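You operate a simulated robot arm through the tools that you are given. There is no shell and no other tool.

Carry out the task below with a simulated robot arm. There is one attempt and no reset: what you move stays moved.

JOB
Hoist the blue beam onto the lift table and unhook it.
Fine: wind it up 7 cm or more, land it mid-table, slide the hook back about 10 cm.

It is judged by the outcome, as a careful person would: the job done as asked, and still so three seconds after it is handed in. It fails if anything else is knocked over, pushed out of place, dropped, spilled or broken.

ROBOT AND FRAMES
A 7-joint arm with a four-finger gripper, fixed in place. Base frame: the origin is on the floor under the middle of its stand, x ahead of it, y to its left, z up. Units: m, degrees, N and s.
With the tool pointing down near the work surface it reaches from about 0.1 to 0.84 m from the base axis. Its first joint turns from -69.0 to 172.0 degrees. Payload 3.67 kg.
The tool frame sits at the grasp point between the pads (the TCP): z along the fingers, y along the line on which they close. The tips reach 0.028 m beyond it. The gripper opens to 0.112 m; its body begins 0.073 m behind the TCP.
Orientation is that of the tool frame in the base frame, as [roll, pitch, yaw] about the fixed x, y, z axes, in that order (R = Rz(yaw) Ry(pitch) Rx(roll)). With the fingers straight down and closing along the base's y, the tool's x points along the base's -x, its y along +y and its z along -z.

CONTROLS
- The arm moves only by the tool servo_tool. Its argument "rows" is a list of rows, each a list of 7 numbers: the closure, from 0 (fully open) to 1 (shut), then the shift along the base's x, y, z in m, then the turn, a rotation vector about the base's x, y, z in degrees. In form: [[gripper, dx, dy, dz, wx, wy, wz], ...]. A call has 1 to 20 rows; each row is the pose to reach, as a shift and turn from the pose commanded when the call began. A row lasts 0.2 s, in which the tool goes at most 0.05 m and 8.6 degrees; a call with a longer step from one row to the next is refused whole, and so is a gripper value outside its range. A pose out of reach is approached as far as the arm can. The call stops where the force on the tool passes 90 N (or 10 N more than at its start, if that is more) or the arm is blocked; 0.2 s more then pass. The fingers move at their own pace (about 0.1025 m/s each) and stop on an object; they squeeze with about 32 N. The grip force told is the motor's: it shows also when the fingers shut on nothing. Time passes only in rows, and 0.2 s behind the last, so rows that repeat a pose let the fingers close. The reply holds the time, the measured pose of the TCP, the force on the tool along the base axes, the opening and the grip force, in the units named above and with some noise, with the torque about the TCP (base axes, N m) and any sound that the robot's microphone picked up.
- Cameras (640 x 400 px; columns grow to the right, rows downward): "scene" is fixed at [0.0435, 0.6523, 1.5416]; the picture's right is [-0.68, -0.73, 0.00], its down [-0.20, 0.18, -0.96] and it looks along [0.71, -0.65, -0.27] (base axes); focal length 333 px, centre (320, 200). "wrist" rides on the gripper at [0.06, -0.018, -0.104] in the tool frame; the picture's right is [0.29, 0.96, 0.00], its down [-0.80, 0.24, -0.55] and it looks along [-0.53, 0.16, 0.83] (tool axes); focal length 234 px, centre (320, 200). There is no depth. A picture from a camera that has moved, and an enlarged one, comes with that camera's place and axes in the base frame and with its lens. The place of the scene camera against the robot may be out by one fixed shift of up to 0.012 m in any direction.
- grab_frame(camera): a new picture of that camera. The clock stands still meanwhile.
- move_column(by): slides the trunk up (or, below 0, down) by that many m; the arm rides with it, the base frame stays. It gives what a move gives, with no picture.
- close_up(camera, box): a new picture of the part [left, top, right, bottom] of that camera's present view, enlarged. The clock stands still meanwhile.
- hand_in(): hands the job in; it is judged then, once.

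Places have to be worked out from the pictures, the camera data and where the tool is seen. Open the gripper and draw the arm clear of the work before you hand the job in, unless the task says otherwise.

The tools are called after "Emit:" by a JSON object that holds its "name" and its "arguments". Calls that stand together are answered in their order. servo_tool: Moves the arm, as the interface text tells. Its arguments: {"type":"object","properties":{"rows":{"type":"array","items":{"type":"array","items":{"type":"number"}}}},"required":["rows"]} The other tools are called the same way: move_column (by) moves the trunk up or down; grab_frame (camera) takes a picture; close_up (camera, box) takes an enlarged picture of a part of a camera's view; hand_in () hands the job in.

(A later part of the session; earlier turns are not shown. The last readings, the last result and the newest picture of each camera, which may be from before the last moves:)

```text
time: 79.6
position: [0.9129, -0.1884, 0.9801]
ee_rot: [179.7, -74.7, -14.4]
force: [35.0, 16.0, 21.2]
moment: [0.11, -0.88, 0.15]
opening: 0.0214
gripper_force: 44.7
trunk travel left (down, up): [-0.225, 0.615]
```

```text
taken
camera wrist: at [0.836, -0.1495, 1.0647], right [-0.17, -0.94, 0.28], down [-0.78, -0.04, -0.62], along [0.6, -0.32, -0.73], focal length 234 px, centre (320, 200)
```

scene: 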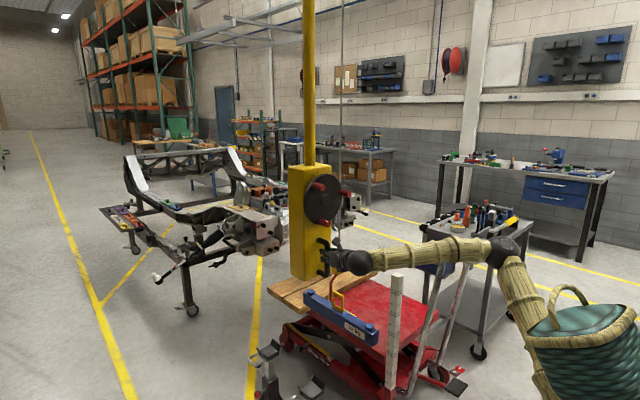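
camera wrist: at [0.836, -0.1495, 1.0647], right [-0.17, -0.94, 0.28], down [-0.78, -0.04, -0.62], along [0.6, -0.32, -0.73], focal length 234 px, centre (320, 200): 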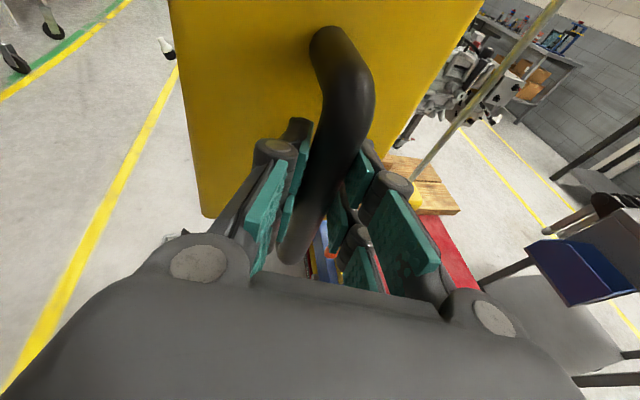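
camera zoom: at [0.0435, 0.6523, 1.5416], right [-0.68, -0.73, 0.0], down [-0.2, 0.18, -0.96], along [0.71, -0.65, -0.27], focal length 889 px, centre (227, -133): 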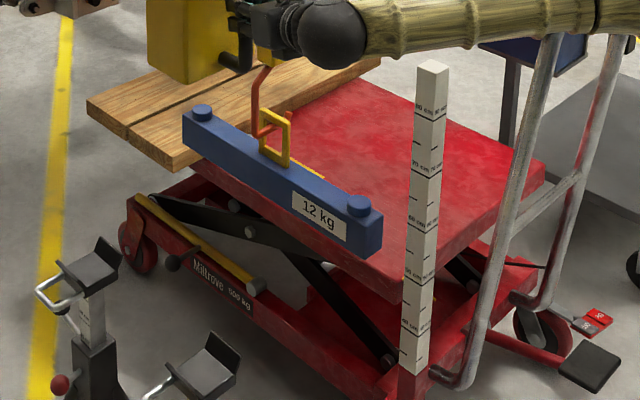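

Clear on both sides so far. The lift table's own push handle (silver U) stands near x≈0.6, where my forearm will sweep, so I'll measure its height before going on.

Emit:
{"name": "close_up", "arguments": {"camera": "scene", "box": [380, 210, 540, 340]}}

Emit:
{"name": "close_up", "arguments": {"camera": "scene", "box": [330, 230, 420, 310]}}

```text
3.08 times, centred on (460, 275) of scene
camera zoom: at [0.0435, 0.6523, 1.5416], right [-0.68, -0.73, 0.0], down [-0.2, 0.18, -0.96], along [0.71, -0.65, -0.27], focal length 1026 px, centre (-111, -31)
```

zoom: 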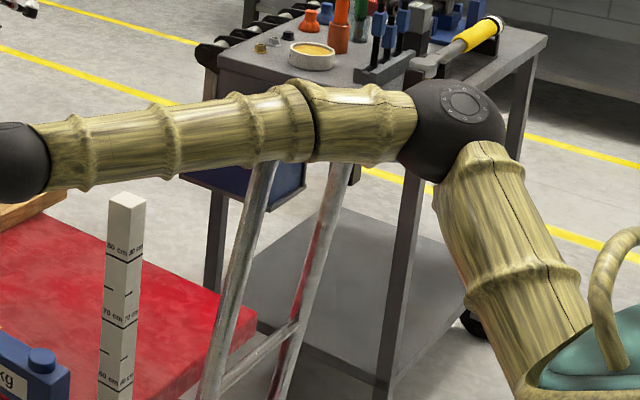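

```text
5.00 times, centred on (375, 270) of scene
camera zoom: at [0.0435, 0.6523, 1.5416], right [-0.68, -0.73, 0.0], down [-0.2, 0.18, -0.96], along [0.71, -0.65, -0.27], focal length 1666 px, centre (45, -150)
```

zoom: 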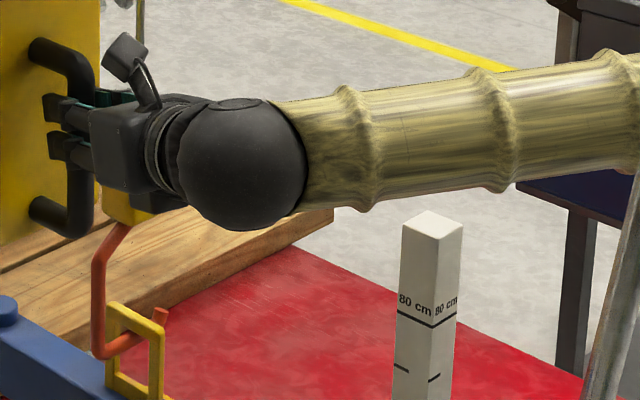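

The lift table's push handle tops out near (0.61, -0.53…-0.85, 0.97), so I want my forearm higher and farther from it. I'll release the bar (the trolley stays put), back off, and re-grip with yaw -25° and pitch 22°.

Emit:
{"name": "servo_tool", "arguments": {"rows": [[0.7, 0.0006, 0, 0.0005, 0, 0, 0], [0.4, 0.0006, 0, 0.0005, 0, 0, 0], [0.4, 0.0006, 0, 0.0005, 0, 0, 0], [0.4, -0.02, 0, 0, 0, 0, 0], [0.4, -0.045, 0, 0, 0, 0, 0], [0.4, -0.07, 0, 0, 0, 0, 0], [0.4, -0.08, 0, 0, 0.8, 3.2, -5.3], [0.4, -0.08, 0, 0, 1.67, 6.5, -10.6]]}}

Emit:
{"name": "grab_frame", "arguments": {"camera": "wrist"}}

Emit:
{"name": "grab_frame", "arguments": {"camera": "scene"}}

```text
time: 81.4
position: [0.833, -0.1907, 0.9806]
ee_rot: [178.1, -67.8, -23.8]
force: [-0.3, 0.2, 0.4]
moment: [0.01, 0.02, -0.01]
opening: 0.0671
gripper_force: 0.1
trunk travel left (down, up): [-0.225, 0.615]
```

```text
taken
camera wrist: at [0.774, -0.1412, 1.0746], right [-0.31, -0.91, 0.28], down [-0.84, 0.13, -0.53], along [0.44, -0.4, -0.8], focal length 234 px, centre (320, 200)
```

wrist: 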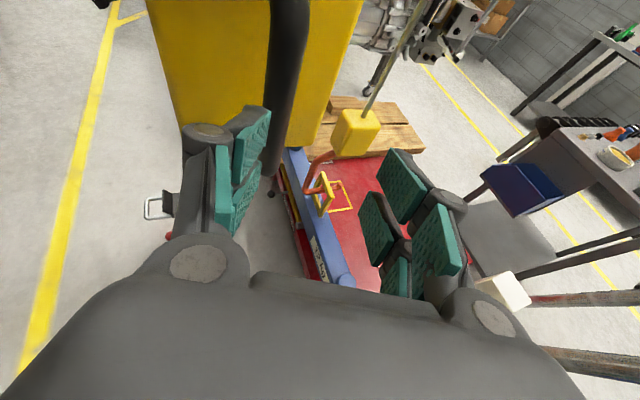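

```text
taken
```

scene: 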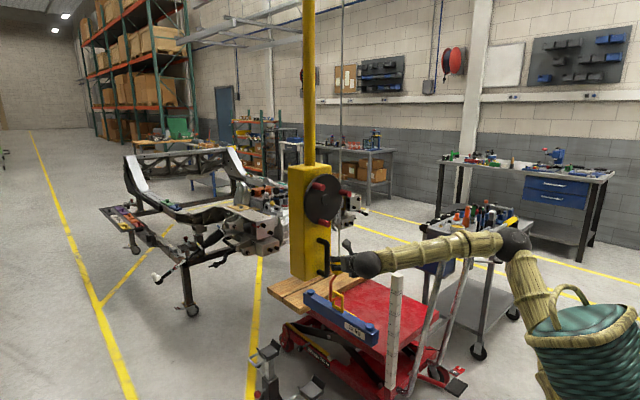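

The bar is at about (0.918, -0.193), and the beam hangs quietly over the table edge. I'll approach along the tool's own axis and re-grip.

Emit:
{"name": "servo_tool", "arguments": {"rows": [[0.4, 0.004, 0.016, 0, 0, 0, 0], [0.4, 0.01, 0.031, 0, 0, 0, 0], [0.4, 0.03, 0.022, 0, 0, 0, 0], [0.4, 0.05, 0.0125, 0, 0, 0, 0], [0.4, 0.068, 0.004, 0, 0, 0, 0], [0.4, 0.077, -0.0005, 0, 0, 0, 0], [0.75, 0.077, -0.001, 0, 0, 0, 0], [1, 0.077, -0.001, 0, 0, 0, 0], [1, 0.077, -0.001, 0, 0, 0, 0], [1, 0.077, -0.001, 0, 0, 0, 0]]}}

Emit:
{"name": "grab_frame", "arguments": {"camera": "wrist"}}

```text
time: 83.6
position: [0.9114, -0.1934, 0.9794]
ee_rot: [178.3, -67.9, -23.8]
force: [37.8, 8.7, 8.8]
moment: [0.74, -1.82, 0.2]
opening: 0.0215
gripper_force: 45.1
trunk travel left (down, up): [-0.225, 0.615]
```

```text
taken
camera wrist: at [0.853, -0.144, 1.0733], right [-0.31, -0.91, 0.28], down [-0.84, 0.13, -0.53], along [0.44, -0.4, -0.8], focal length 234 px, centre (320, 200)
```

wrist: 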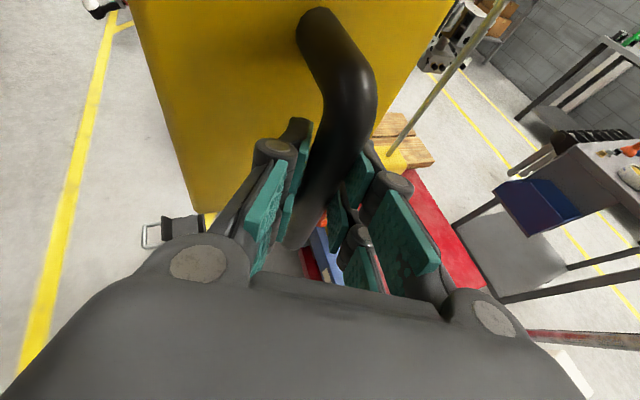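

Re-gripped. I'll slide the beam past the ruler, 15.5 cm, slowly and smoothly.

Emit:
{"name": "servo_tool", "arguments": {"rows": [[1, 0.0005, -0.001, 0, 0, 0, 0], [1, 0.001, -0.003, 0.0002, 0, 0, 0], [1, 0.001, -0.007, 0.0002, 0, 0, 0], [1, 0.001, -0.013, 0.0002, 0, 0, 0], [1, 0.001, -0.021, 0.0002, 0, 0, 0], [1, 0.001, -0.031, 0.0002, 0, 0, 0], [1, 0.001, -0.042, 0.0002, 0, 0, 0], [1, 0.001, -0.053, 0.0002, 0, 0, 0], [1, 0.001, -0.064, 0.0002, 0, 0, 0], [1, 0.001, -0.075, 0.0002, 0, 0, 0], [1, 0.001, -0.086, 0.0002, 0, 0, 0], [1, 0.001, -0.097, 0.0002, 0, 0, 0], [1, 0.001, -0.108, 0.0002, 0, 0, 0], [1, 0.001, -0.119, 0.0002, 0, 0, 0], [1, 0.001, -0.129, 0.0002, 0, 0, 0], [1, 0.001, -0.138, 0.0002, 0, 0, 0], [1, 0.001, -0.145, 0.0002, 0, 0, 0], [1, 0.001, -0.15, 0.0002, 0, 0, 0], [1, 0.001, -0.153, 0.0002, 0, 0, 0], [1, 0.001, -0.155, 0.0002, 0, 0, 0]]}}

Emit:
{"name": "grab_frame", "arguments": {"camera": "scene"}}

Emit:
{"name": "close_up", "arguments": {"camera": "scene", "box": [290, 210, 500, 370]}}

Emit:
{"name": "grab_frame", "arguments": {"camera": "wrist"}}

```text
time: 87.8
position: [0.9117, -0.3446, 0.9789]
ee_rot: [177.9, -67.8, -23.4]
force: [14.0, 17.0, 0.5]
moment: [1.01, -1.61, 0.19]
opening: 0.0212
gripper_force: 45.0
trunk travel left (down, up): [-0.225, 0.615]
```

```text
taken
```

scene: 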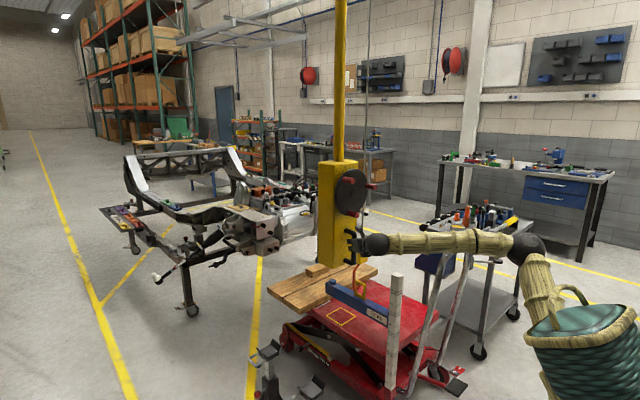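

```text
2.50 times, centred on (395, 290) of scene
camera zoom: at [0.0435, 0.6523, 1.5416], right [-0.68, -0.73, 0.0], down [-0.2, 0.18, -0.96], along [0.71, -0.65, -0.27], focal length 833 px, centre (132, -25)
```

zoom: 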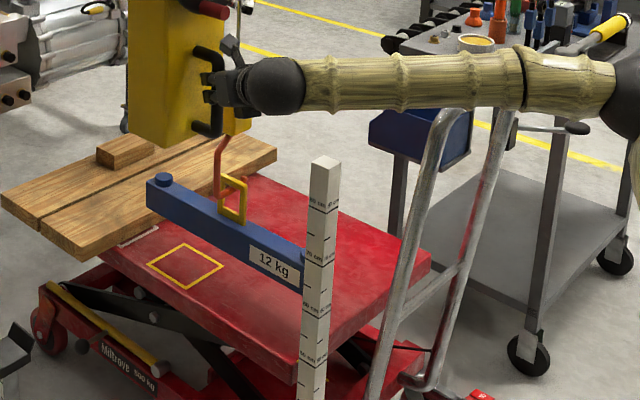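

```text
taken
camera wrist: at [0.8528, -0.296, 1.0733], right [-0.31, -0.91, 0.28], down [-0.84, 0.13, -0.53], along [0.44, -0.4, -0.8], focal length 234 px, centre (320, 200)
```

wrist: 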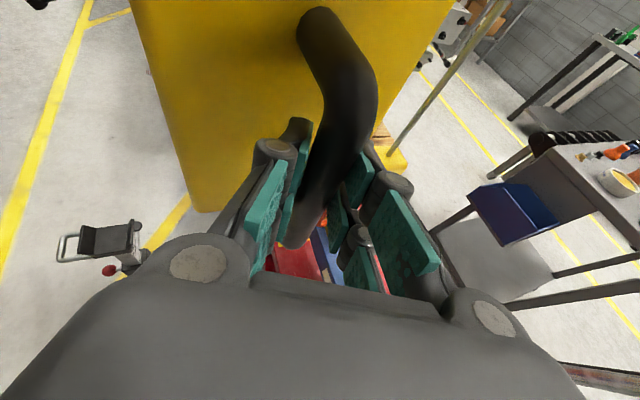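

The beam passed the ruler cleanly. To keep my forearm well above the table's push handle (top ≈1.0 m at y≈-0.52) for the last 16 cm, I'll re-grip with a steeper pitch (38°) and a higher trunk. Releasing and backing out along the tool's heading first.

Emit:
{"name": "servo_tool", "arguments": {"rows": [[0.7, 0, 0, 0, 0, 0, 0], [0.4, 0, 0, 0, 0, 0, 0], [0.4, 0, 0, 0, 0, 0, 0], [0.4, -0.018, 0.008, 0, 0, 0, 0], [0.4, -0.04, 0.018, 0, 0, 0, 0], [0.4, -0.065, 0.029, 0, 0, 0, 0], [0.4, -0.08, 0.036, 0, 3.1, 7.2, -0.8], [0.4, -0.08, 0.036, 0, 6.3, 14.5, -1.6]]}}

Emit:
{"name": "move_column", "arguments": {"by": 0.08}}

Emit:
{"name": "servo_tool", "arguments": {"rows": [[0.4, 0, 0, -0.03, 0, 0, 0], [0.4, 0, 0, -0.06, 0, 0, 0], [0.4, 0, 0, -0.078, 0, 0, 0]]}}

Emit:
{"name": "grab_frame", "arguments": {"camera": "wrist"}}

Emit:
{"name": "grab_frame", "arguments": {"camera": "scene"}}

```text
time: 89.6
position: [0.8321, -0.3111, 0.9811]
ee_rot: [177.7, -51.9, -24.9]
force: [0.0, 0.2, -0.1]
moment: [0.0, 0.01, -0.02]
opening: 0.0673
gripper_force: 0.0
trunk travel left (down, up): [-0.225, 0.615]
```

```text
time: 90.8
position: [0.8306, -0.3113, 1.0614]
ee_rot: [177.8, -52.0, -25.1]
force: [0.7, -0.5, 0.3]
moment: [-0.02, 0.0, 0.02]
opening: 0.0672
gripper_force: 0.0
trunk travel left (down, up): [-0.305, 0.535]
```

```text
time: 91.6
position: [0.8324, -0.3116, 0.9814]
ee_rot: [177.7, -51.9, -24.9]
force: [0.0, 0.0, 0.1]
moment: [-0.02, -0.02, -0.02]
opening: 0.0673
gripper_force: 0.0
trunk travel left (down, up): [-0.305, 0.535]
```

```text
taken
camera wrist: at [0.8019, -0.2721, 1.0916], right [-0.27, -0.93, 0.25], down [-0.94, 0.2, -0.28], along [0.21, -0.31, -0.93], focal length 234 px, centre (320, 200)
```

wrist: 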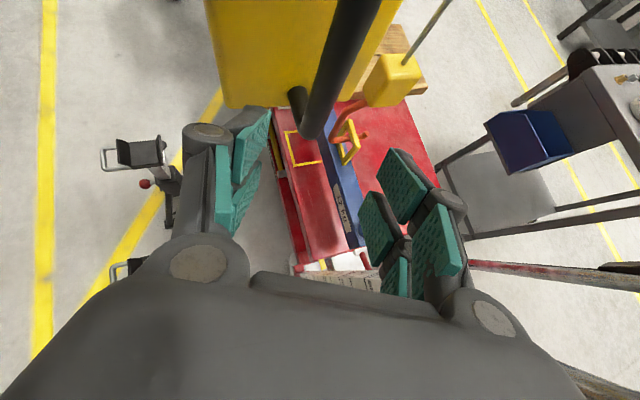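

```text
taken
```

scene: 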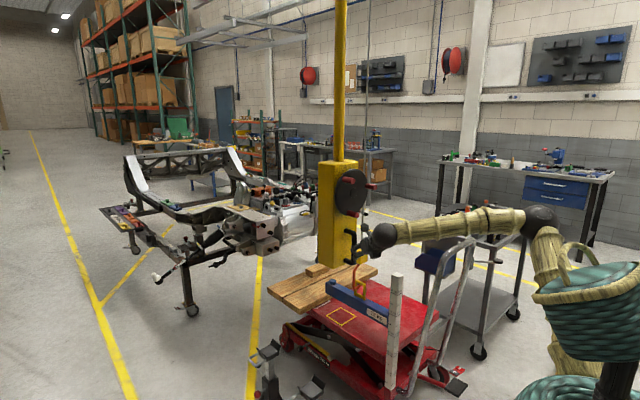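

The forearm is now much higher. The bar measures at about (0.918, -0.348). I'll approach along the tool heading and grip.

Emit:
{"name": "servo_tool", "arguments": {"rows": [[0.4, 0.025, -0.011, 0, 0, 0, 0], [0.4, 0.048, -0.021, 0, 0, 0, 0], [0.4, 0.066, -0.029, 0, 0, 0, 0], [0.4, 0.077, -0.035, 0, 0, 0, 0], [0.75, 0.077, -0.035, 0, 0, 0, 0], [1, 0.077, -0.035, 0, 0, 0, 0], [1, 0.077, -0.035, 0, 0, 0, 0], [1, 0.077, -0.035, 0, 0, 0, 0]]}}

Emit:
{"name": "grab_frame", "arguments": {"camera": "wrist"}}

Emit:
{"name": "close_up", "arguments": {"camera": "scene", "box": [300, 200, 500, 370]}}

```text
time: 93.4
position: [0.9098, -0.3448, 0.9827]
ee_rot: [177.7, -52.0, -24.9]
force: [11.6, 14.2, -0.6]
moment: [1.76, -0.49, 0.31]
opening: 0.0216
gripper_force: 45.3
trunk travel left (down, up): [-0.305, 0.535]
```

```text
taken
camera wrist: at [0.8785, -0.305, 1.0922], right [-0.27, -0.93, 0.25], down [-0.94, 0.2, -0.28], along [0.21, -0.31, -0.93], focal length 234 px, centre (320, 200)
```

wrist: 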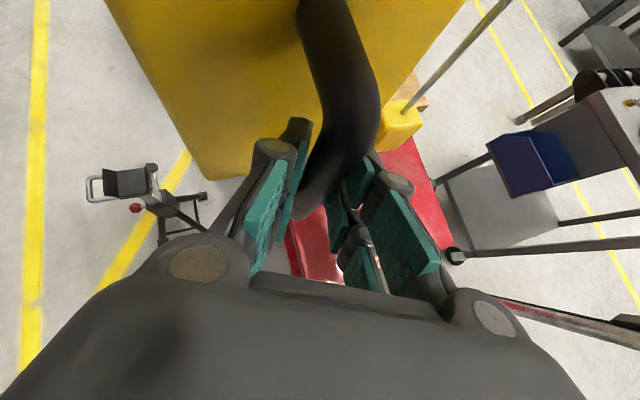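

```text
2.35 times, centred on (400, 285) of scene
camera zoom: at [0.0435, 0.6523, 1.5416], right [-0.68, -0.73, 0.0], down [-0.2, 0.18, -0.96], along [0.71, -0.65, -0.27], focal length 784 px, centre (132, 0)
```

zoom: 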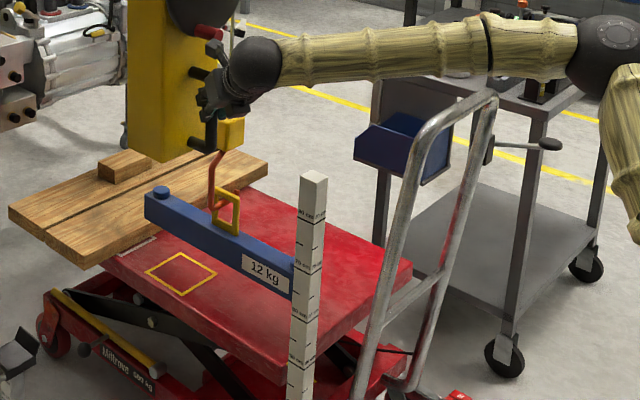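

The forearm is now well above the push handle. The beam's eye is at y≈-0.515, so I need about 15.7 cm more to centre it at y≈-0.672. Sliding smoothly.

Emit:
{"name": "servo_tool", "arguments": {"rows": [[1, 0, -0.001, 0, 0, 0, 0], [1, 0, -0.003, 0, 0, 0, 0], [1, 0, -0.007, 0, 0, 0, 0], [1, 0, -0.013, 0, 0, 0, 0], [1, 0, -0.021, 0, 0, 0, 0], [1, 0, -0.031, 0, 0, 0, 0], [1, 0, -0.042, 0, 0, 0, 0], [1, 0, -0.053, 0, 0, 0, 0], [1, 0, -0.064, 0, 0, 0, 0], [1, 0, -0.075, 0, 0, 0, 0], [1, 0, -0.081, 0, 0, 0, 0], [1, 0, -0.084, 0, 0, 0, 0], [1, 0, -0.085, 0, 0, 0, 0]]}}

Emit:
{"name": "grab_frame", "arguments": {"camera": "scene"}}

Emit:
{"name": "close_up", "arguments": {"camera": "scene", "box": [310, 190, 510, 360]}}

Emit:
{"name": "grab_frame", "arguments": {"camera": "wrist"}}

```text
time: 96.2
position: [0.9095, -0.4308, 0.9818]
ee_rot: [177.7, -52.0, -24.8]
force: [-1.4, 19.0, -17.8]
moment: [1.52, -0.57, 0.18]
opening: 0.0219
gripper_force: 45.1
trunk travel left (down, up): [-0.305, 0.535]
```

```text
taken
```

scene: 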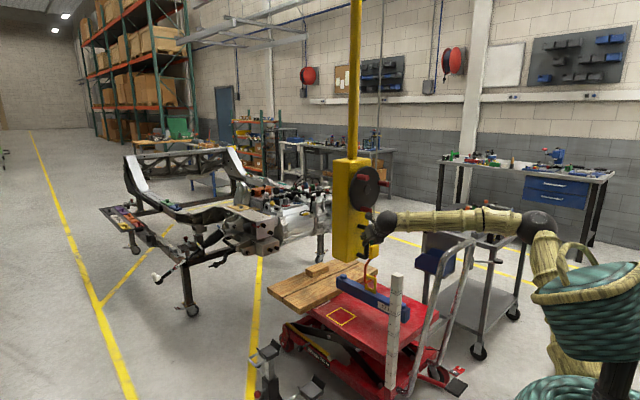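

```text
2.35 times, centred on (410, 275) of scene
camera zoom: at [0.0435, 0.6523, 1.5416], right [-0.68, -0.73, 0.0], down [-0.2, 0.18, -0.96], along [0.71, -0.65, -0.27], focal length 784 px, centre (108, 24)
```

zoom: 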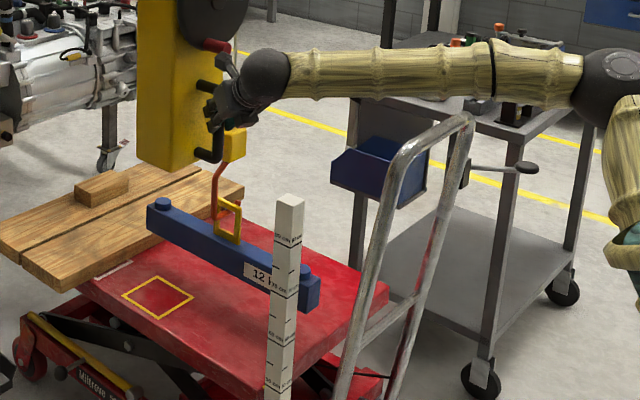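

```text
taken
camera wrist: at [0.8788, -0.3909, 1.0923], right [-0.27, -0.93, 0.25], down [-0.94, 0.2, -0.28], along [0.21, -0.31, -0.93], focal length 234 px, centre (320, 200)
```

wrist: 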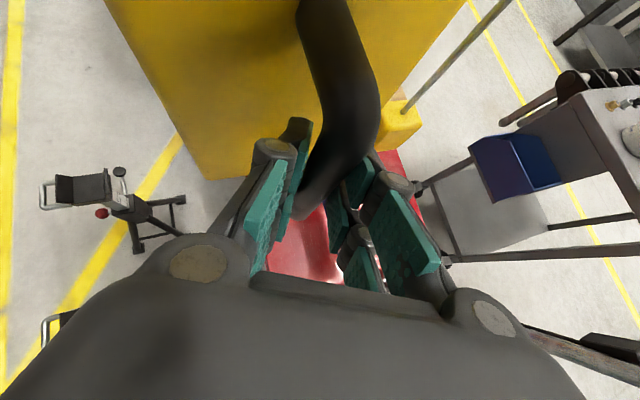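

Everything is clear and the beam is level. Another 7.2 cm to centre it.

Emit:
{"name": "servo_tool", "arguments": {"rows": [[1, 0, -0.001, 0, 0, 0, 0], [1, 0, -0.003, -0.0003, 0, 0, 0], [1, 0, -0.007, -0.0005, 0, 0, 0], [1, 0, -0.013, -0.0007, 0, 0, 0], [1, 0, -0.021, -0.0007, 0, 0, 0], [1, 0, -0.03, -0.0007, 0, 0, 0], [1, 0, -0.039, -0.0007, 0, 0, 0], [1, 0, -0.048, -0.0007, 0, 0, 0], [1, 0, -0.056, -0.0007, 0, 0, 0], [1, 0, -0.063, -0.0007, 0, 0, 0], [1, 0, -0.068, -0.0007, 0, 0, 0], [1, 0, -0.071, -0.0007, 0, 0, 0], [1, 0, -0.072, -0.0007, 0, 0, 0], [1, 0, -0.072, -0.0007, 0, 0, 0]]}}

Emit:
{"name": "grab_frame", "arguments": {"camera": "scene"}}

Emit:
{"name": "close_up", "arguments": {"camera": "scene", "box": [310, 190, 510, 360]}}

```text
time: 99.2
position: [0.91, -0.5011, 0.9822]
ee_rot: [177.6, -52.1, -24.8]
force: [31.8, 17.5, 11.8]
moment: [1.65, -0.94, 0.35]
opening: 0.0219
gripper_force: 44.6
trunk travel left (down, up): [-0.305, 0.535]
```

```text
taken
```

scene: 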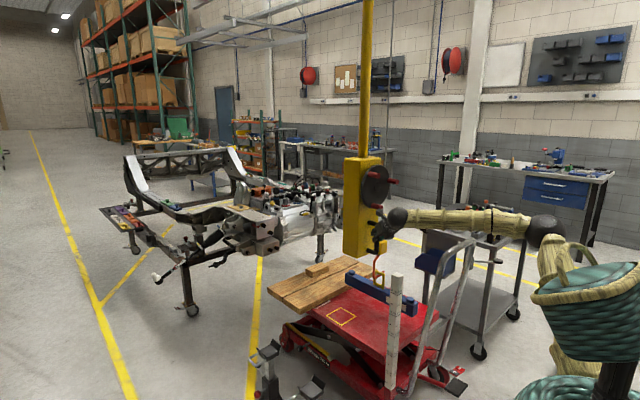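

```text
2.35 times, centred on (410, 275) of scene
camera zoom: at [0.0435, 0.6523, 1.5416], right [-0.68, -0.73, 0.0], down [-0.2, 0.18, -0.96], along [0.71, -0.65, -0.27], focal length 784 px, centre (108, 24)
```

zoom: 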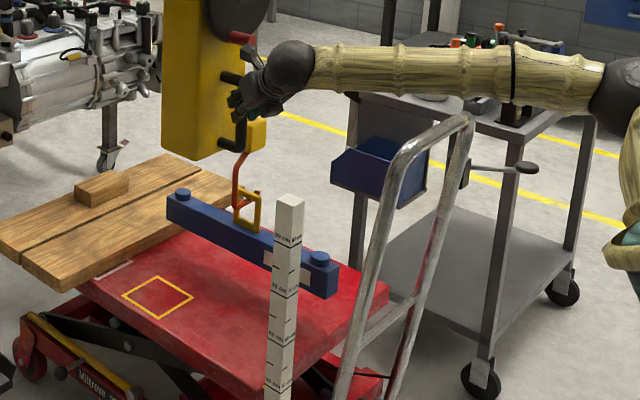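

The beam is centred over the table (eye at y≈-0.67, far end x≈1.237 and plank edge 1.281, near end 0.772). I'll release the handle, back out, and raise the trunk before levelling the tool, to stay clear of the push handle below.

Emit:
{"name": "servo_tool", "arguments": {"rows": [[0.7, 0, 0, 0, 0, 0, 0], [0.4, 0, 0, 0, 0, 0, 0], [0.4, 0, 0, 0, 0, 0, 0], [0.4, -0.018, 0.008, 0, 0, 0, 0], [0.4, -0.045, 0.02, 0, 0, 0, 0], [0.4, -0.075, 0.034, 0, 0, 0, 0], [0.4, -0.105, 0.047, 0, 0, 0, 0], [0.4, -0.12, 0.05, 0, 0, 0, 0]]}}

Emit:
{"name": "move_column", "arguments": {"by": 0.25}}

Emit:
{"name": "servo_tool", "arguments": {"rows": [[0.4, 0, 0, 0, -1.38, -6.23, 4], [0.4, 0, 0, 0, -2.75, -12.47, 8], [0.4, 0, 0, 0, -4.13, -18.7, 12], [0.4, 0, 0, 0, -5.5, -24.9, 16], [0.4, 0, 0, 0, -6.9, -31.2, 20], [0.4, 0, 0, 0, -8.26, -37.4, 24]]}}

Emit:
{"name": "grab_frame", "arguments": {"camera": "scene"}}

Emit:
{"name": "grab_frame", "arguments": {"camera": "wrist"}}

```text
time: 101.0
position: [0.7881, -0.4508, 0.9809]
ee_rot: [177.8, -52.0, -25.0]
force: [-0.2, -0.9, -0.4]
moment: [0.01, 0.0, 0.03]
opening: 0.0674
gripper_force: 0.1
trunk travel left (down, up): [-0.305, 0.535]
```

```text
time: 103.6
position: [0.7895, -0.4529, 1.2322]
ee_rot: [177.7, -51.9, -24.9]
force: [-0.1, 0.3, 0.0]
moment: [0.04, 0.0, 0.01]
opening: 0.0673
gripper_force: 0.0
trunk travel left (down, up): [-0.555, 0.285]
```

```text
time: 105.0
position: [0.7896, -0.4536, 1.2301]
ee_rot: [-51.8, -90.0, -130.3]
force: [0.4, -0.4, 0.4]
moment: [0.0, -0.03, -0.02]
opening: 0.0672
gripper_force: 0.1
trunk travel left (down, up): [-0.555, 0.285]
```

```text
taken
```

scene: 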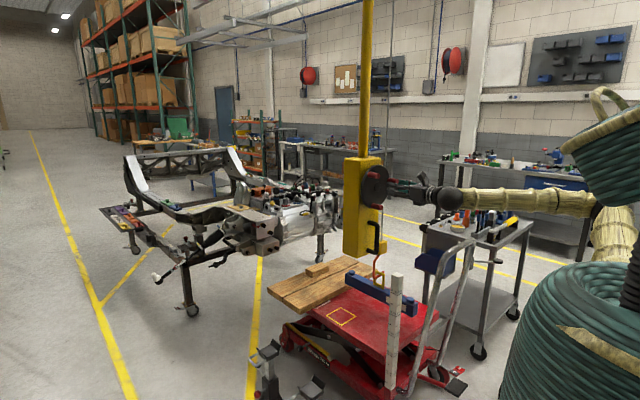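

```text
taken
camera wrist: at [0.6856, -0.4311, 1.29], right [-0.04, -0.96, 0.29], down [-0.56, -0.22, -0.8], along [0.83, -0.19, -0.53], focal length 234 px, centre (320, 200)
```

wrist: 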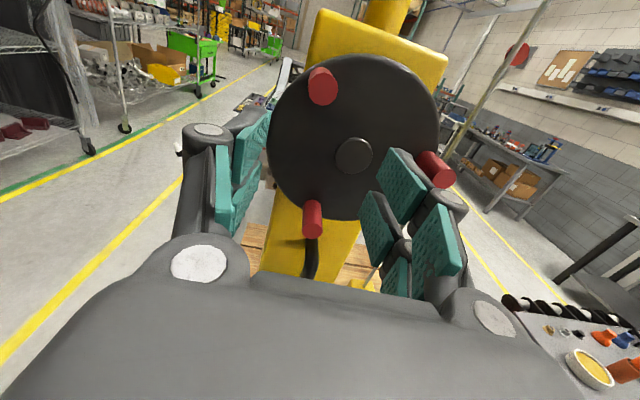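

At this pose the knobs read A≈(y -0.448, z 1.262), B≈(-0.478, 1.132), C≈(-0.581, 1.225), centred near (-0.501, 1.202). To lower, I'll take knob A and turn it down the +y side. First I'll roll the tool +40° in front of it.

Emit:
{"name": "servo_tool", "arguments": {"rows": [[0.4, 0, 0.001, 0.006, 8, 0, 0.5], [0.4, 0, 0.002, 0.012, 16, 0, 1], [0.4, 0, 0.003, 0.02, 24, 0, 1.5], [0.4, 0, 0.004, 0.027, 32, 0, 2], [0.4, 0, 0.0055, 0.033, 40, 0, 2.3]]}}

Emit:
{"name": "grab_frame", "arguments": {"camera": "wrist"}}

Emit:
{"name": "grab_frame", "arguments": {"camera": "scene"}}

```text
time: 106.2
position: [0.7883, -0.4461, 1.2642]
ee_rot: [-91.0, -49.9, -88.8]
force: [0.1, 0.1, 0.1]
moment: [-0.02, 0.01, -0.03]
opening: 0.0673
gripper_force: 0.0
trunk travel left (down, up): [-0.555, 0.285]
```

```text
taken
camera wrist: at [0.6847, -0.4718, 1.3229], right [0.0, -0.92, -0.4], down [-0.56, 0.33, -0.76], along [0.83, 0.23, -0.52], focal length 234 px, centre (320, 200)
```

wrist: 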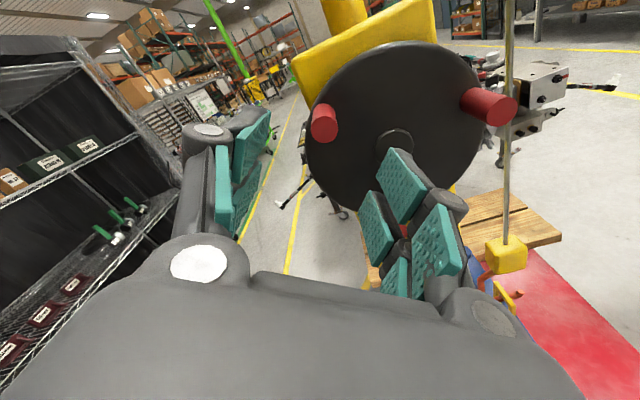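

```text
taken
```

scene: 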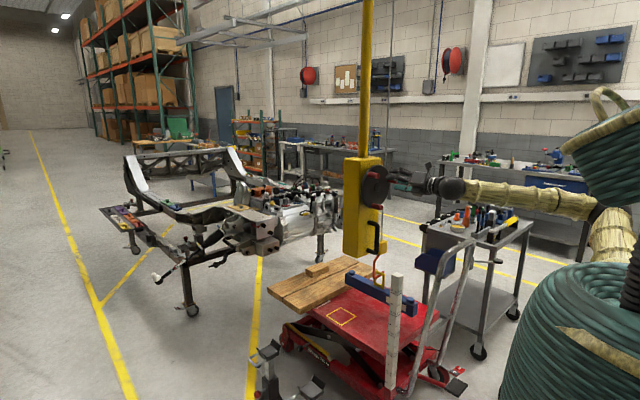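

Knob A's tip is at about (y -0.450, z 1.265). I'll advance to x=0.90 and grip it.

Emit:
{"name": "servo_tool", "arguments": {"rows": [[0.35, 0.03, -0.002, 0.0005, 0, 0, 0], [0.35, 0.06, -0.0035, 0.001, 0, 0, 0], [0.35, 0.085, -0.0035, 0.001, 0, 0, 0], [0.35, 0.103, -0.0035, 0.001, 0, 0, 0], [0.35, 0.111, -0.0035, 0.001, 0, 0, 0], [0.75, 0.111, -0.0035, 0.001, 0, 0, 0], [1, 0.111, -0.0035, 0.001, 0, 0, 0], [1, 0.111, -0.0035, 0.001, 0, 0, 0], [1, 0.111, -0.0035, 0.001, 0, 0, 0]]}}

Emit:
{"name": "grab_frame", "arguments": {"camera": "wrist"}}

Emit:
{"name": "close_up", "arguments": {"camera": "scene", "box": [310, 220, 450, 360]}}

```text
time: 108.2
position: [0.8995, -0.4502, 1.2647]
ee_rot: [-91.2, -49.8, -88.8]
force: [-4.0, -3.1, -7.5]
moment: [-0.02, 0.21, -0.17]
opening: 0.0212
gripper_force: 45.0
trunk travel left (down, up): [-0.555, 0.285]
```

```text
taken
camera wrist: at [0.7964, -0.4754, 1.3221], right [0.0, -0.92, -0.4], down [-0.57, 0.33, -0.76], along [0.82, 0.22, -0.52], focal length 234 px, centre (320, 200)
```

wrist: 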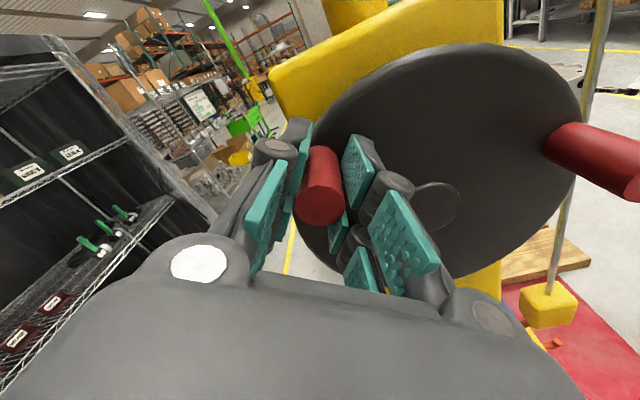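

```text
2.86 times, centred on (380, 290) of scene
camera zoom: at [0.0435, 0.6523, 1.5416], right [-0.68, -0.73, 0.0], down [-0.2, 0.18, -0.96], along [0.71, -0.65, -0.27], focal length 952 px, centre (149, -57)
```

zoom: 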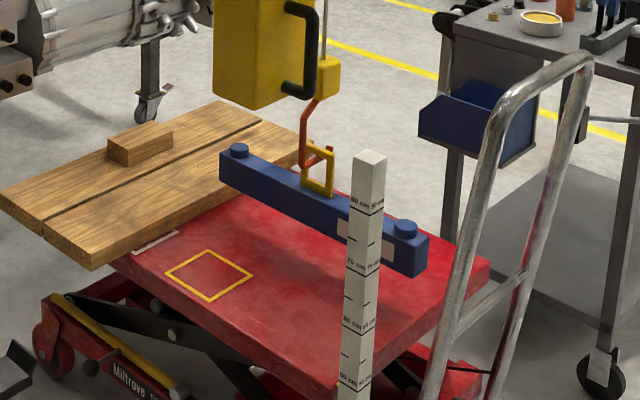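

Gripped with very low forces. Now I'll unwind 30° (about 2.2 cm down) and check forces and beam.

Emit:
{"name": "servo_tool", "arguments": {"rows": [[1, 0, 0.0055, -0.0048, -5, 0, 0], [1, 0, 0.0105, -0.0101, -10, 0, 0], [1, 0, 0.0151, -0.0159, -15, 0, 0], [1, 0, 0.0191, -0.022, -20, 0, 0], [1, 0, 0.0226, -0.0284, -25, 0, 0], [1, 0, 0.0255, -0.0351, -30, 0, 0], [1, 0, 0.0255, -0.0351, -30, 0, 0]]}}

Emit:
{"name": "close_up", "arguments": {"camera": "scene", "box": [310, 220, 450, 360]}}

```text
time: 109.8
position: [0.8999, -0.4256, 1.2293]
ee_rot: [-94.5, -79.9, -85.6]
force: [-6.3, -7.2, -9.1]
moment: [0.28, -0.32, -0.33]
opening: 0.0214
gripper_force: 44.7
trunk travel left (down, up): [-0.555, 0.285]
```

```text
2.86 times, centred on (380, 290) of scene
camera zoom: at [0.0435, 0.6523, 1.5416], right [-0.68, -0.73, 0.0], down [-0.2, 0.18, -0.96], along [0.71, -0.65, -0.27], focal length 952 px, centre (149, -57)
```

zoom: 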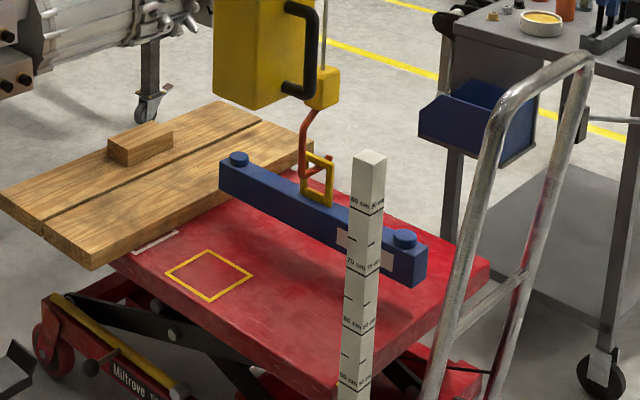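

Smooth. Continuing another 30° down.

Emit:
{"name": "servo_tool", "arguments": {"rows": [[1, 0, 0.0021, -0.007, -5, 0, 0], [1, 0, 0.0037, -0.0142, -10, 0, 0], [1, 0, 0.0047, -0.0215, -15, 0, 0], [1, 0, 0.0051, -0.0288, -20, 0, 0], [1, 0, 0.0049, -0.0361, -25, 0, 0], [1, 0, 0.0041, -0.0433, -30, 0, 0], [1, 0, 0.0041, -0.0433, -30, 0, 0]]}}

Emit:
{"name": "close_up", "arguments": {"camera": "scene", "box": [310, 220, 450, 360]}}

Emit:
{"name": "grab_frame", "arguments": {"camera": "scene"}}

```text
time: 111.4
position: [0.8996, -0.4222, 1.1878]
ee_rot: [91.7, -70.1, 88.0]
force: [-7.0, -12.1, -0.5]
moment: [0.13, 0.21, 0.28]
opening: 0.0214
gripper_force: 44.9
trunk travel left (down, up): [-0.555, 0.285]
```

```text
2.86 times, centred on (380, 290) of scene
camera zoom: at [0.0435, 0.6523, 1.5416], right [-0.68, -0.73, 0.0], down [-0.2, 0.18, -0.96], along [0.71, -0.65, -0.27], focal length 952 px, centre (149, -57)
```

zoom: 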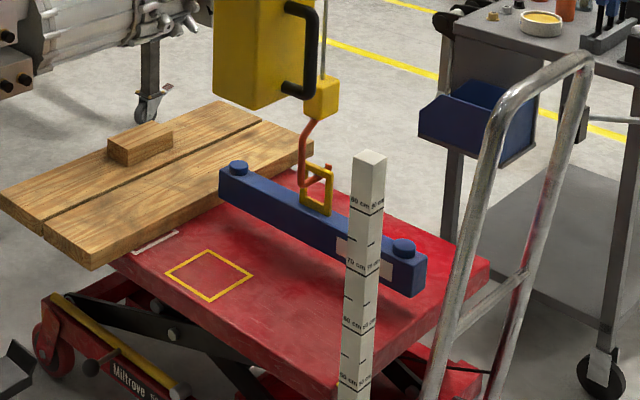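

```text
taken
```

scene: 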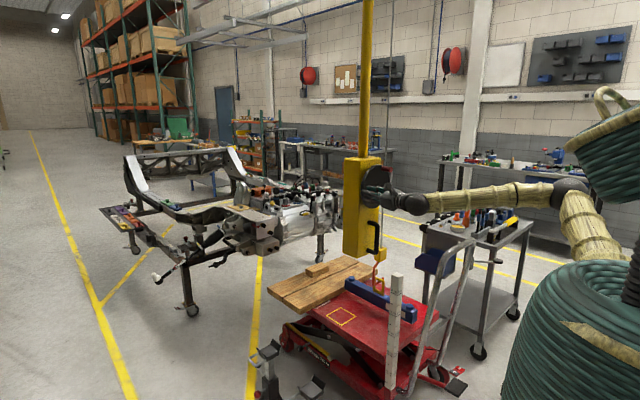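

About 4.3 cm lowered. I'll zoom on the beam's far end near the plank to make sure it will land beside it, before continuing.

Emit:
{"name": "close_up", "arguments": {"camera": "scene", "box": [330, 260, 410, 320]}}

Emit:
{"name": "grab_frame", "arguments": {"camera": "wrist"}}

```text
6.67 times, centred on (370, 290) of scene
camera zoom: at [0.0435, 0.6523, 1.5416], right [-0.68, -0.73, 0.0], down [-0.2, 0.18, -0.96], along [0.71, -0.65, -0.27], focal length 2222 px, centre (-13, -400)
```

zoom: 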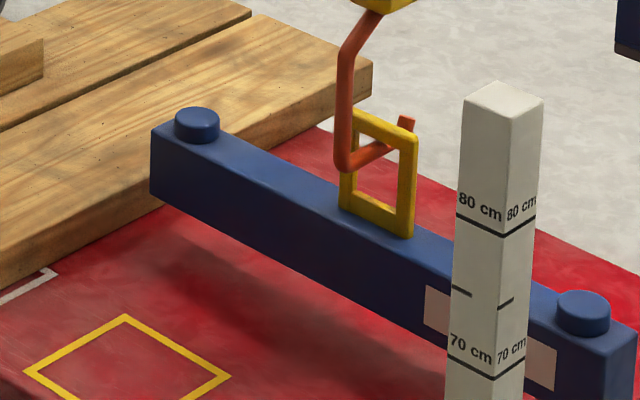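

```text
taken
camera wrist: at [0.7963, -0.384, 1.2391], right [0.0, -0.8, 0.6], down [-0.56, -0.49, -0.66], along [0.83, -0.34, -0.45], focal length 234 px, centre (320, 200)
```

wrist: 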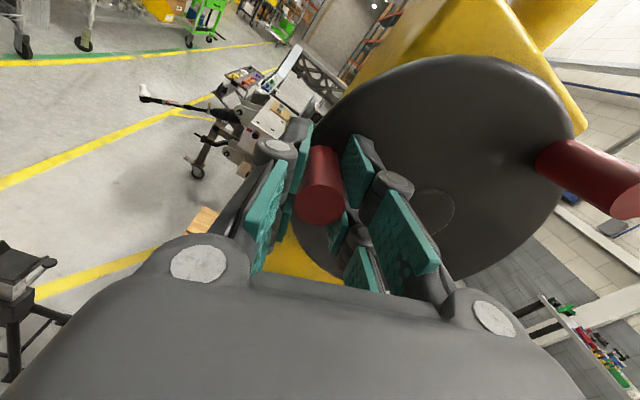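

The far end will land about 4 cm short of the plank's edge, so there's no overlap. Continuing to lower another 30°.

Emit:
{"name": "servo_tool", "arguments": {"rows": [[1, 0, -0.0018, -0.0072, -5, 0, 0], [1, 0, -0.0038, -0.0142, -10, 0, 0], [1, 0, -0.0065, -0.021, -15, 0, 0], [1, 0, -0.0098, -0.0275, -20, 0, 0], [1, 0, -0.0136, -0.0338, -25, 0, 0], [1, 0, -0.0179, -0.0396, -30, 0, 0], [1, 0, -0.0179, -0.0396, -30, 0, 0]]}}

Emit:
{"name": "close_up", "arguments": {"camera": "scene", "box": [330, 260, 410, 320]}}

Emit:
{"name": "grab_frame", "arguments": {"camera": "scene"}}

```text
time: 113.0
position: [0.8997, -0.4395, 1.148]
ee_rot: [90.3, -39.9, 89.0]
force: [4.0, -10.8, 7.7]
moment: [-0.05, -0.05, -0.49]
opening: 0.0216
gripper_force: 44.8
trunk travel left (down, up): [-0.555, 0.285]
```

```text
6.67 times, centred on (370, 290) of scene
camera zoom: at [0.0435, 0.6523, 1.5416], right [-0.68, -0.73, 0.0], down [-0.2, 0.18, -0.96], along [0.71, -0.65, -0.27], focal length 2222 px, centre (-13, -400)
```

zoom: 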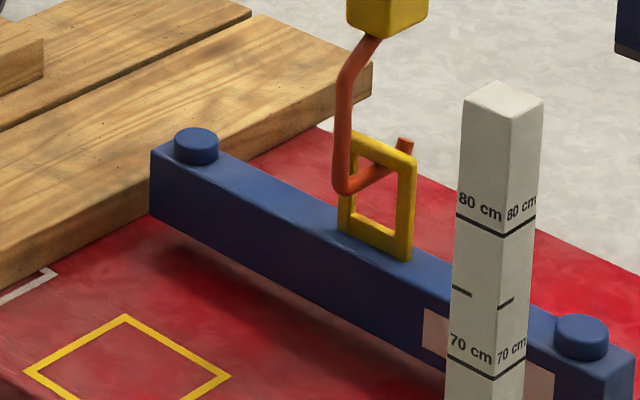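

```text
taken
```

scene: 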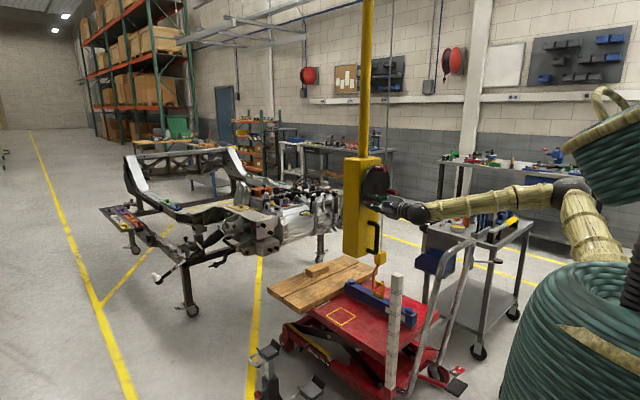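

Still a few centimetres up. Lowering another 20°.

Emit:
{"name": "servo_tool", "arguments": {"rows": [[1, 0, -0.0051, -0.0053, -5, 0, 0], [1, 0, -0.0104, -0.0103, -10, 0, 0], [1, 0, -0.0162, -0.0149, -15, 0, 0], [1, 0, -0.0223, -0.0189, -20, 0, 0], [1, 0, -0.0223, -0.0189, -20, 0, 0]]}}

Emit:
{"name": "close_up", "arguments": {"camera": "scene", "box": [330, 260, 410, 320]}}

```text
time: 114.2
position: [0.8995, -0.46, 1.1284]
ee_rot: [90.2, -19.9, 89.2]
force: [-1.1, -3.7, 7.0]
moment: [-0.07, 0.02, 1.0]
opening: 0.0214
gripper_force: 44.8
trunk travel left (down, up): [-0.555, 0.285]
```

```text
6.67 times, centred on (370, 290) of scene
camera zoom: at [0.0435, 0.6523, 1.5416], right [-0.68, -0.73, 0.0], down [-0.2, 0.18, -0.96], along [0.71, -0.65, -0.27], focal length 2222 px, centre (-13, -400)
```

zoom: 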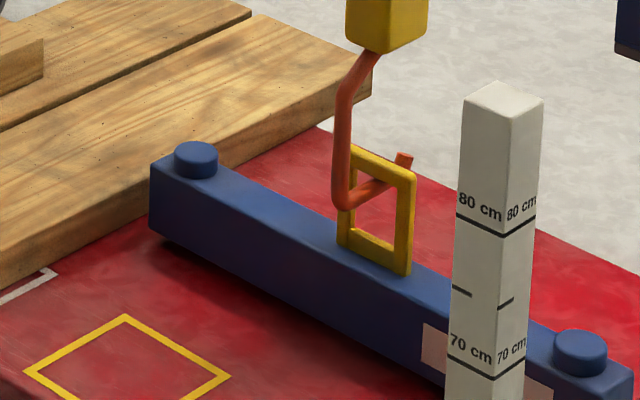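

Almost down, with roughly 1.5 cm to go. Lowering another 20° gently.

Emit:
{"name": "servo_tool", "arguments": {"rows": [[1, 0, -0.0032, -0.0018, -2.5, 0, 0], [1, 0, -0.0064, -0.0034, -5, 0, 0], [1, 0, -0.0097, -0.0049, -7.5, 0, 0], [1, 0, -0.0131, -0.0062, -10, 0, 0], [1, 0, -0.0166, -0.0074, -12.5, 0, 0], [1, 0, -0.0201, -0.0084, -15, 0, 0], [1, 0, -0.0237, -0.0094, -17.5, 0, 0], [1, 0, -0.0272, -0.0101, -20, 0, 0], [1, 0, -0.0272, -0.0101, -20, 0, 0]]}}

Emit:
{"name": "close_up", "arguments": {"camera": "scene", "box": [330, 260, 410, 320]}}

Emit:
{"name": "grab_frame", "arguments": {"camera": "scene"}}

```text
time: 116.2
position: [0.8989, -0.4874, 1.1164]
ee_rot: [90.0, 0.1, 89.3]
force: [-14.4, 7.3, -13.7]
moment: [-0.3, 0.78, 0.62]
opening: 0.0212
gripper_force: 45.0
trunk travel left (down, up): [-0.555, 0.285]
```

```text
6.67 times, centred on (370, 290) of scene
camera zoom: at [0.0435, 0.6523, 1.5416], right [-0.68, -0.73, 0.0], down [-0.2, 0.18, -0.96], along [0.71, -0.65, -0.27], focal length 2222 px, centre (-13, -400)
```

zoom: 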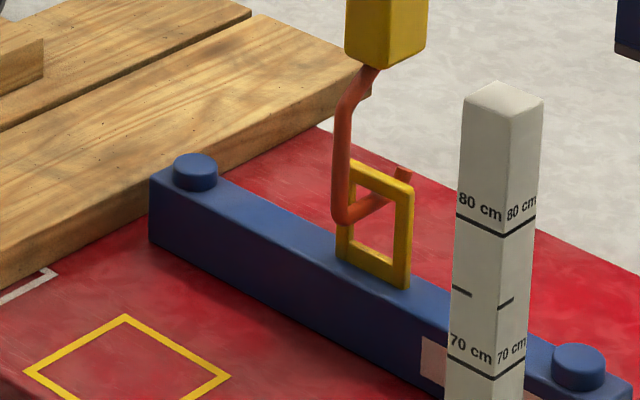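

```text
taken
```

scene: 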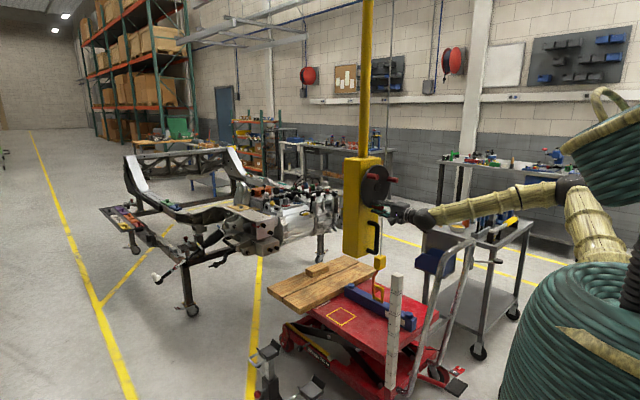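

The beam looks to be touching down or within millimetres. I need about 45° more to land it fully and drop the hook about 2.8 cm inside the ring. I'll switch to knob C (now near 41°) for that: release A, back out, roll back.

Emit:
{"name": "servo_tool", "arguments": {"rows": [[0.7, 0, 0, 0, 0, 0, 0], [0.5, 0, 0, 0, 0, 0, 0], [0.5, 0, 0, 0, 0, 0, 0], [0.5, -0.025, 0, 0, 0, 0, 0], [0.5, -0.06, 0, 0, 0, 0, 0], [0.5, -0.09, 0, 0, 0, 0, 0], [0.5, -0.11, 0, 0, 0, 0, 0]]}}

Emit:
{"name": "servo_tool", "arguments": {"rows": [[0.4, 0, 0.004, 0.01, 8, 0, 0], [0.4, 0, 0.008, 0.02, 16, 0, 0], [0.4, 0, 0.012, 0.03, 24, 0, 0], [0.4, 0, 0.016, 0.04, 32, 0, 0], [0.4, 0, 0.02, 0.05, 40, 0, 0], [0.4, 0, 0.024, 0.06, 48, 0, 0], [0.4, 0, 0.028, 0.07, 56, 0, 0], [0.4, 0, 0.032, 0.08, 64, 0, 0], [0.4, 0, 0.036, 0.09, 72, 0, 0], [0.4, 0, 0.04, 0.1, 80, 0, 0], [0.4, 0, 0.044, 0.11, 88, 0, 0], [0.4, 0, 0.047, 0.12, 96, 0, 0], [0.4, 0, 0.05, 0.13, 104, 0, 0], [0.4, 0, 0.05, 0.138, 110, 0, 0]]}}

Emit:
{"name": "grab_frame", "arguments": {"camera": "wrist"}}

Emit:
{"name": "close_up", "arguments": {"camera": "scene", "box": [330, 260, 410, 320]}}

Emit:
{"name": "grab_frame", "arguments": {"camera": "scene"}}

```text
time: 117.8
position: [0.7891, -0.488, 1.1178]
ee_rot: [89.9, 0.0, 89.3]
force: [-0.1, 0.0, 0.0]
moment: [0.02, 0.02, 0.03]
opening: 0.056
gripper_force: 0.0
trunk travel left (down, up): [-0.555, 0.285]
```

```text
time: 120.8
position: [0.79, -0.4381, 1.2575]
ee_rot: [-92.2, -69.9, -87.7]
force: [0.1, 0.1, -0.5]
moment: [0.0, 0.0, -0.02]
opening: 0.0673
gripper_force: 0.0
trunk travel left (down, up): [-0.555, 0.285]
```

```text
taken
camera wrist: at [0.6862, -0.4416, 1.3209], right [0.0, -1.0, -0.06], down [-0.57, 0.05, -0.82], along [0.82, 0.03, -0.56], focal length 234 px, centre (320, 200)
```

wrist: 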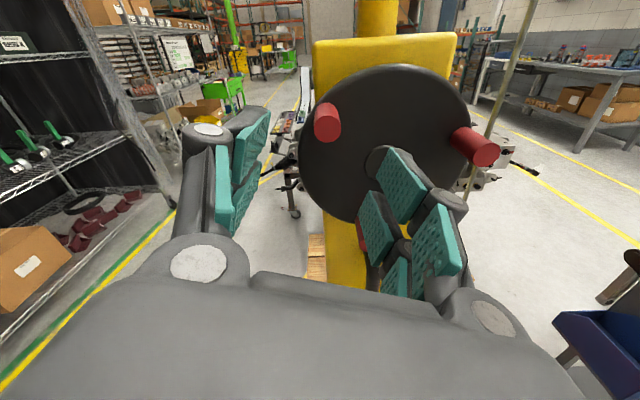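

```text
6.67 times, centred on (370, 290) of scene
camera zoom: at [0.0435, 0.6523, 1.5416], right [-0.68, -0.73, 0.0], down [-0.2, 0.18, -0.96], along [0.71, -0.65, -0.27], focal length 2222 px, centre (-13, -400)
```

zoom: 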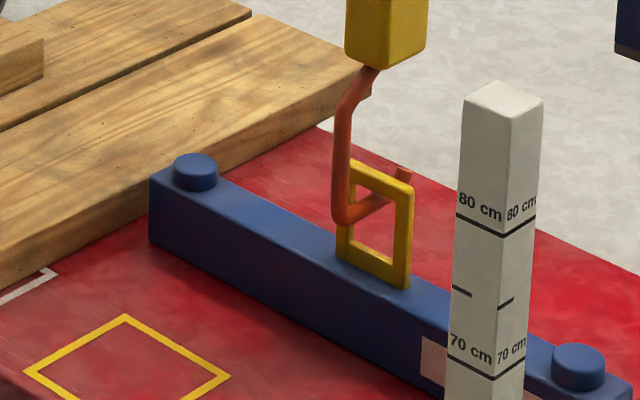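

```text
taken
```

scene: 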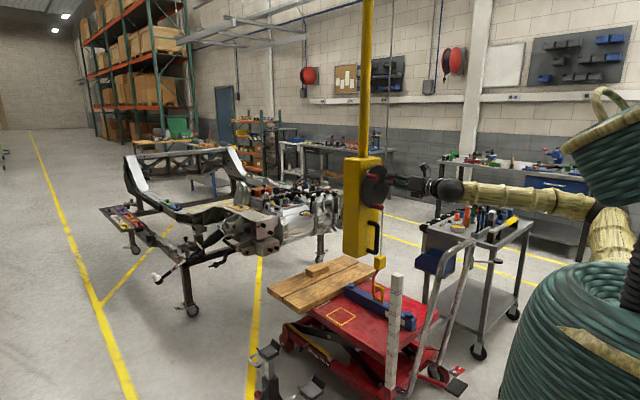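

Knob C is at about (y -0.445, z 1.261). Going in and gripping it.

Emit:
{"name": "servo_tool", "arguments": {"rows": [[0.35, 0.03, -0.003, 0.001, 0, 0, 0], [0.35, 0.06, -0.006, 0.003, 0, 0, 0], [0.35, 0.085, -0.006, 0.003, 0, 0, 0], [0.35, 0.102, -0.006, 0.003, 0, 0, 0], [0.35, 0.11, -0.006, 0.003, 0, 0, 0], [0.75, 0.11, -0.006, 0.003, 0, 0, 0], [1, 0.11, -0.006, 0.003, 0, 0, 0], [1, 0.11, -0.006, 0.003, 0, 0, 0], [1, 0.11, -0.006, 0.003, 0, 0, 0]]}}

Emit:
{"name": "grab_frame", "arguments": {"camera": "wrist"}}

```text
time: 122.8
position: [0.9004, -0.4442, 1.2587]
ee_rot: [-92.3, -69.9, -87.7]
force: [-2.3, -2.2, -3.1]
moment: [0.0, 0.05, -0.05]
opening: 0.0217
gripper_force: 44.9
trunk travel left (down, up): [-0.555, 0.285]
```

```text
taken
camera wrist: at [0.797, -0.4481, 1.3224], right [0.0, -1.0, -0.06], down [-0.57, 0.05, -0.82], along [0.82, 0.03, -0.56], focal length 234 px, centre (320, 200)
```

wrist: 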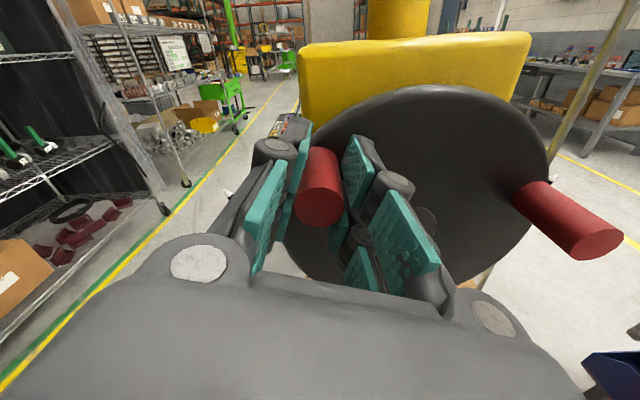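

Gripped cleanly. Unwinding 20° and watching whether the hook goes slack in the ring.

Emit:
{"name": "servo_tool", "arguments": {"rows": [[1, 0, 0.0024, -0.0026, -2.5, 0, 0], [1, 0, 0.0049, -0.0053, -5, 0, 0], [1, 0, 0.0072, -0.0082, -7.5, 0, 0], [1, 0, 0.0093, -0.0111, -10, 0, 0], [1, 0, 0.0113, -0.0141, -12.5, 0, 0], [1, 0, 0.0132, -0.0172, -15, 0, 0], [1, 0, 0.015, -0.0204, -17.5, 0, 0], [1, 0, 0.0165, -0.0236, -20, 0, 0], [1, 0, 0.0165, -0.0236, -20, 0, 0]]}}

Emit:
{"name": "close_up", "arguments": {"camera": "scene", "box": [330, 260, 410, 320]}}

```text
time: 124.8
position: [0.8995, -0.4284, 1.2347]
ee_rot: [-178.2, -89.3, -2.0]
force: [2.2, -8.9, 2.7]
moment: [-0.45, -0.52, -1.05]
opening: 0.0214
gripper_force: 44.5
trunk travel left (down, up): [-0.555, 0.285]
```

```text
6.67 times, centred on (370, 290) of scene
camera zoom: at [0.0435, 0.6523, 1.5416], right [-0.68, -0.73, 0.0], down [-0.2, 0.18, -0.96], along [0.71, -0.65, -0.27], focal length 2222 px, centre (-13, -400)
```

zoom: 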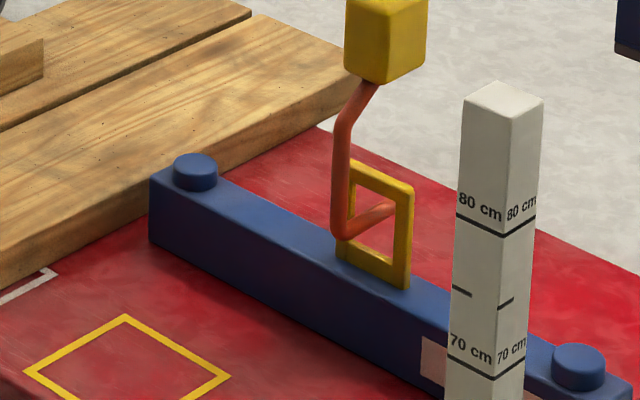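

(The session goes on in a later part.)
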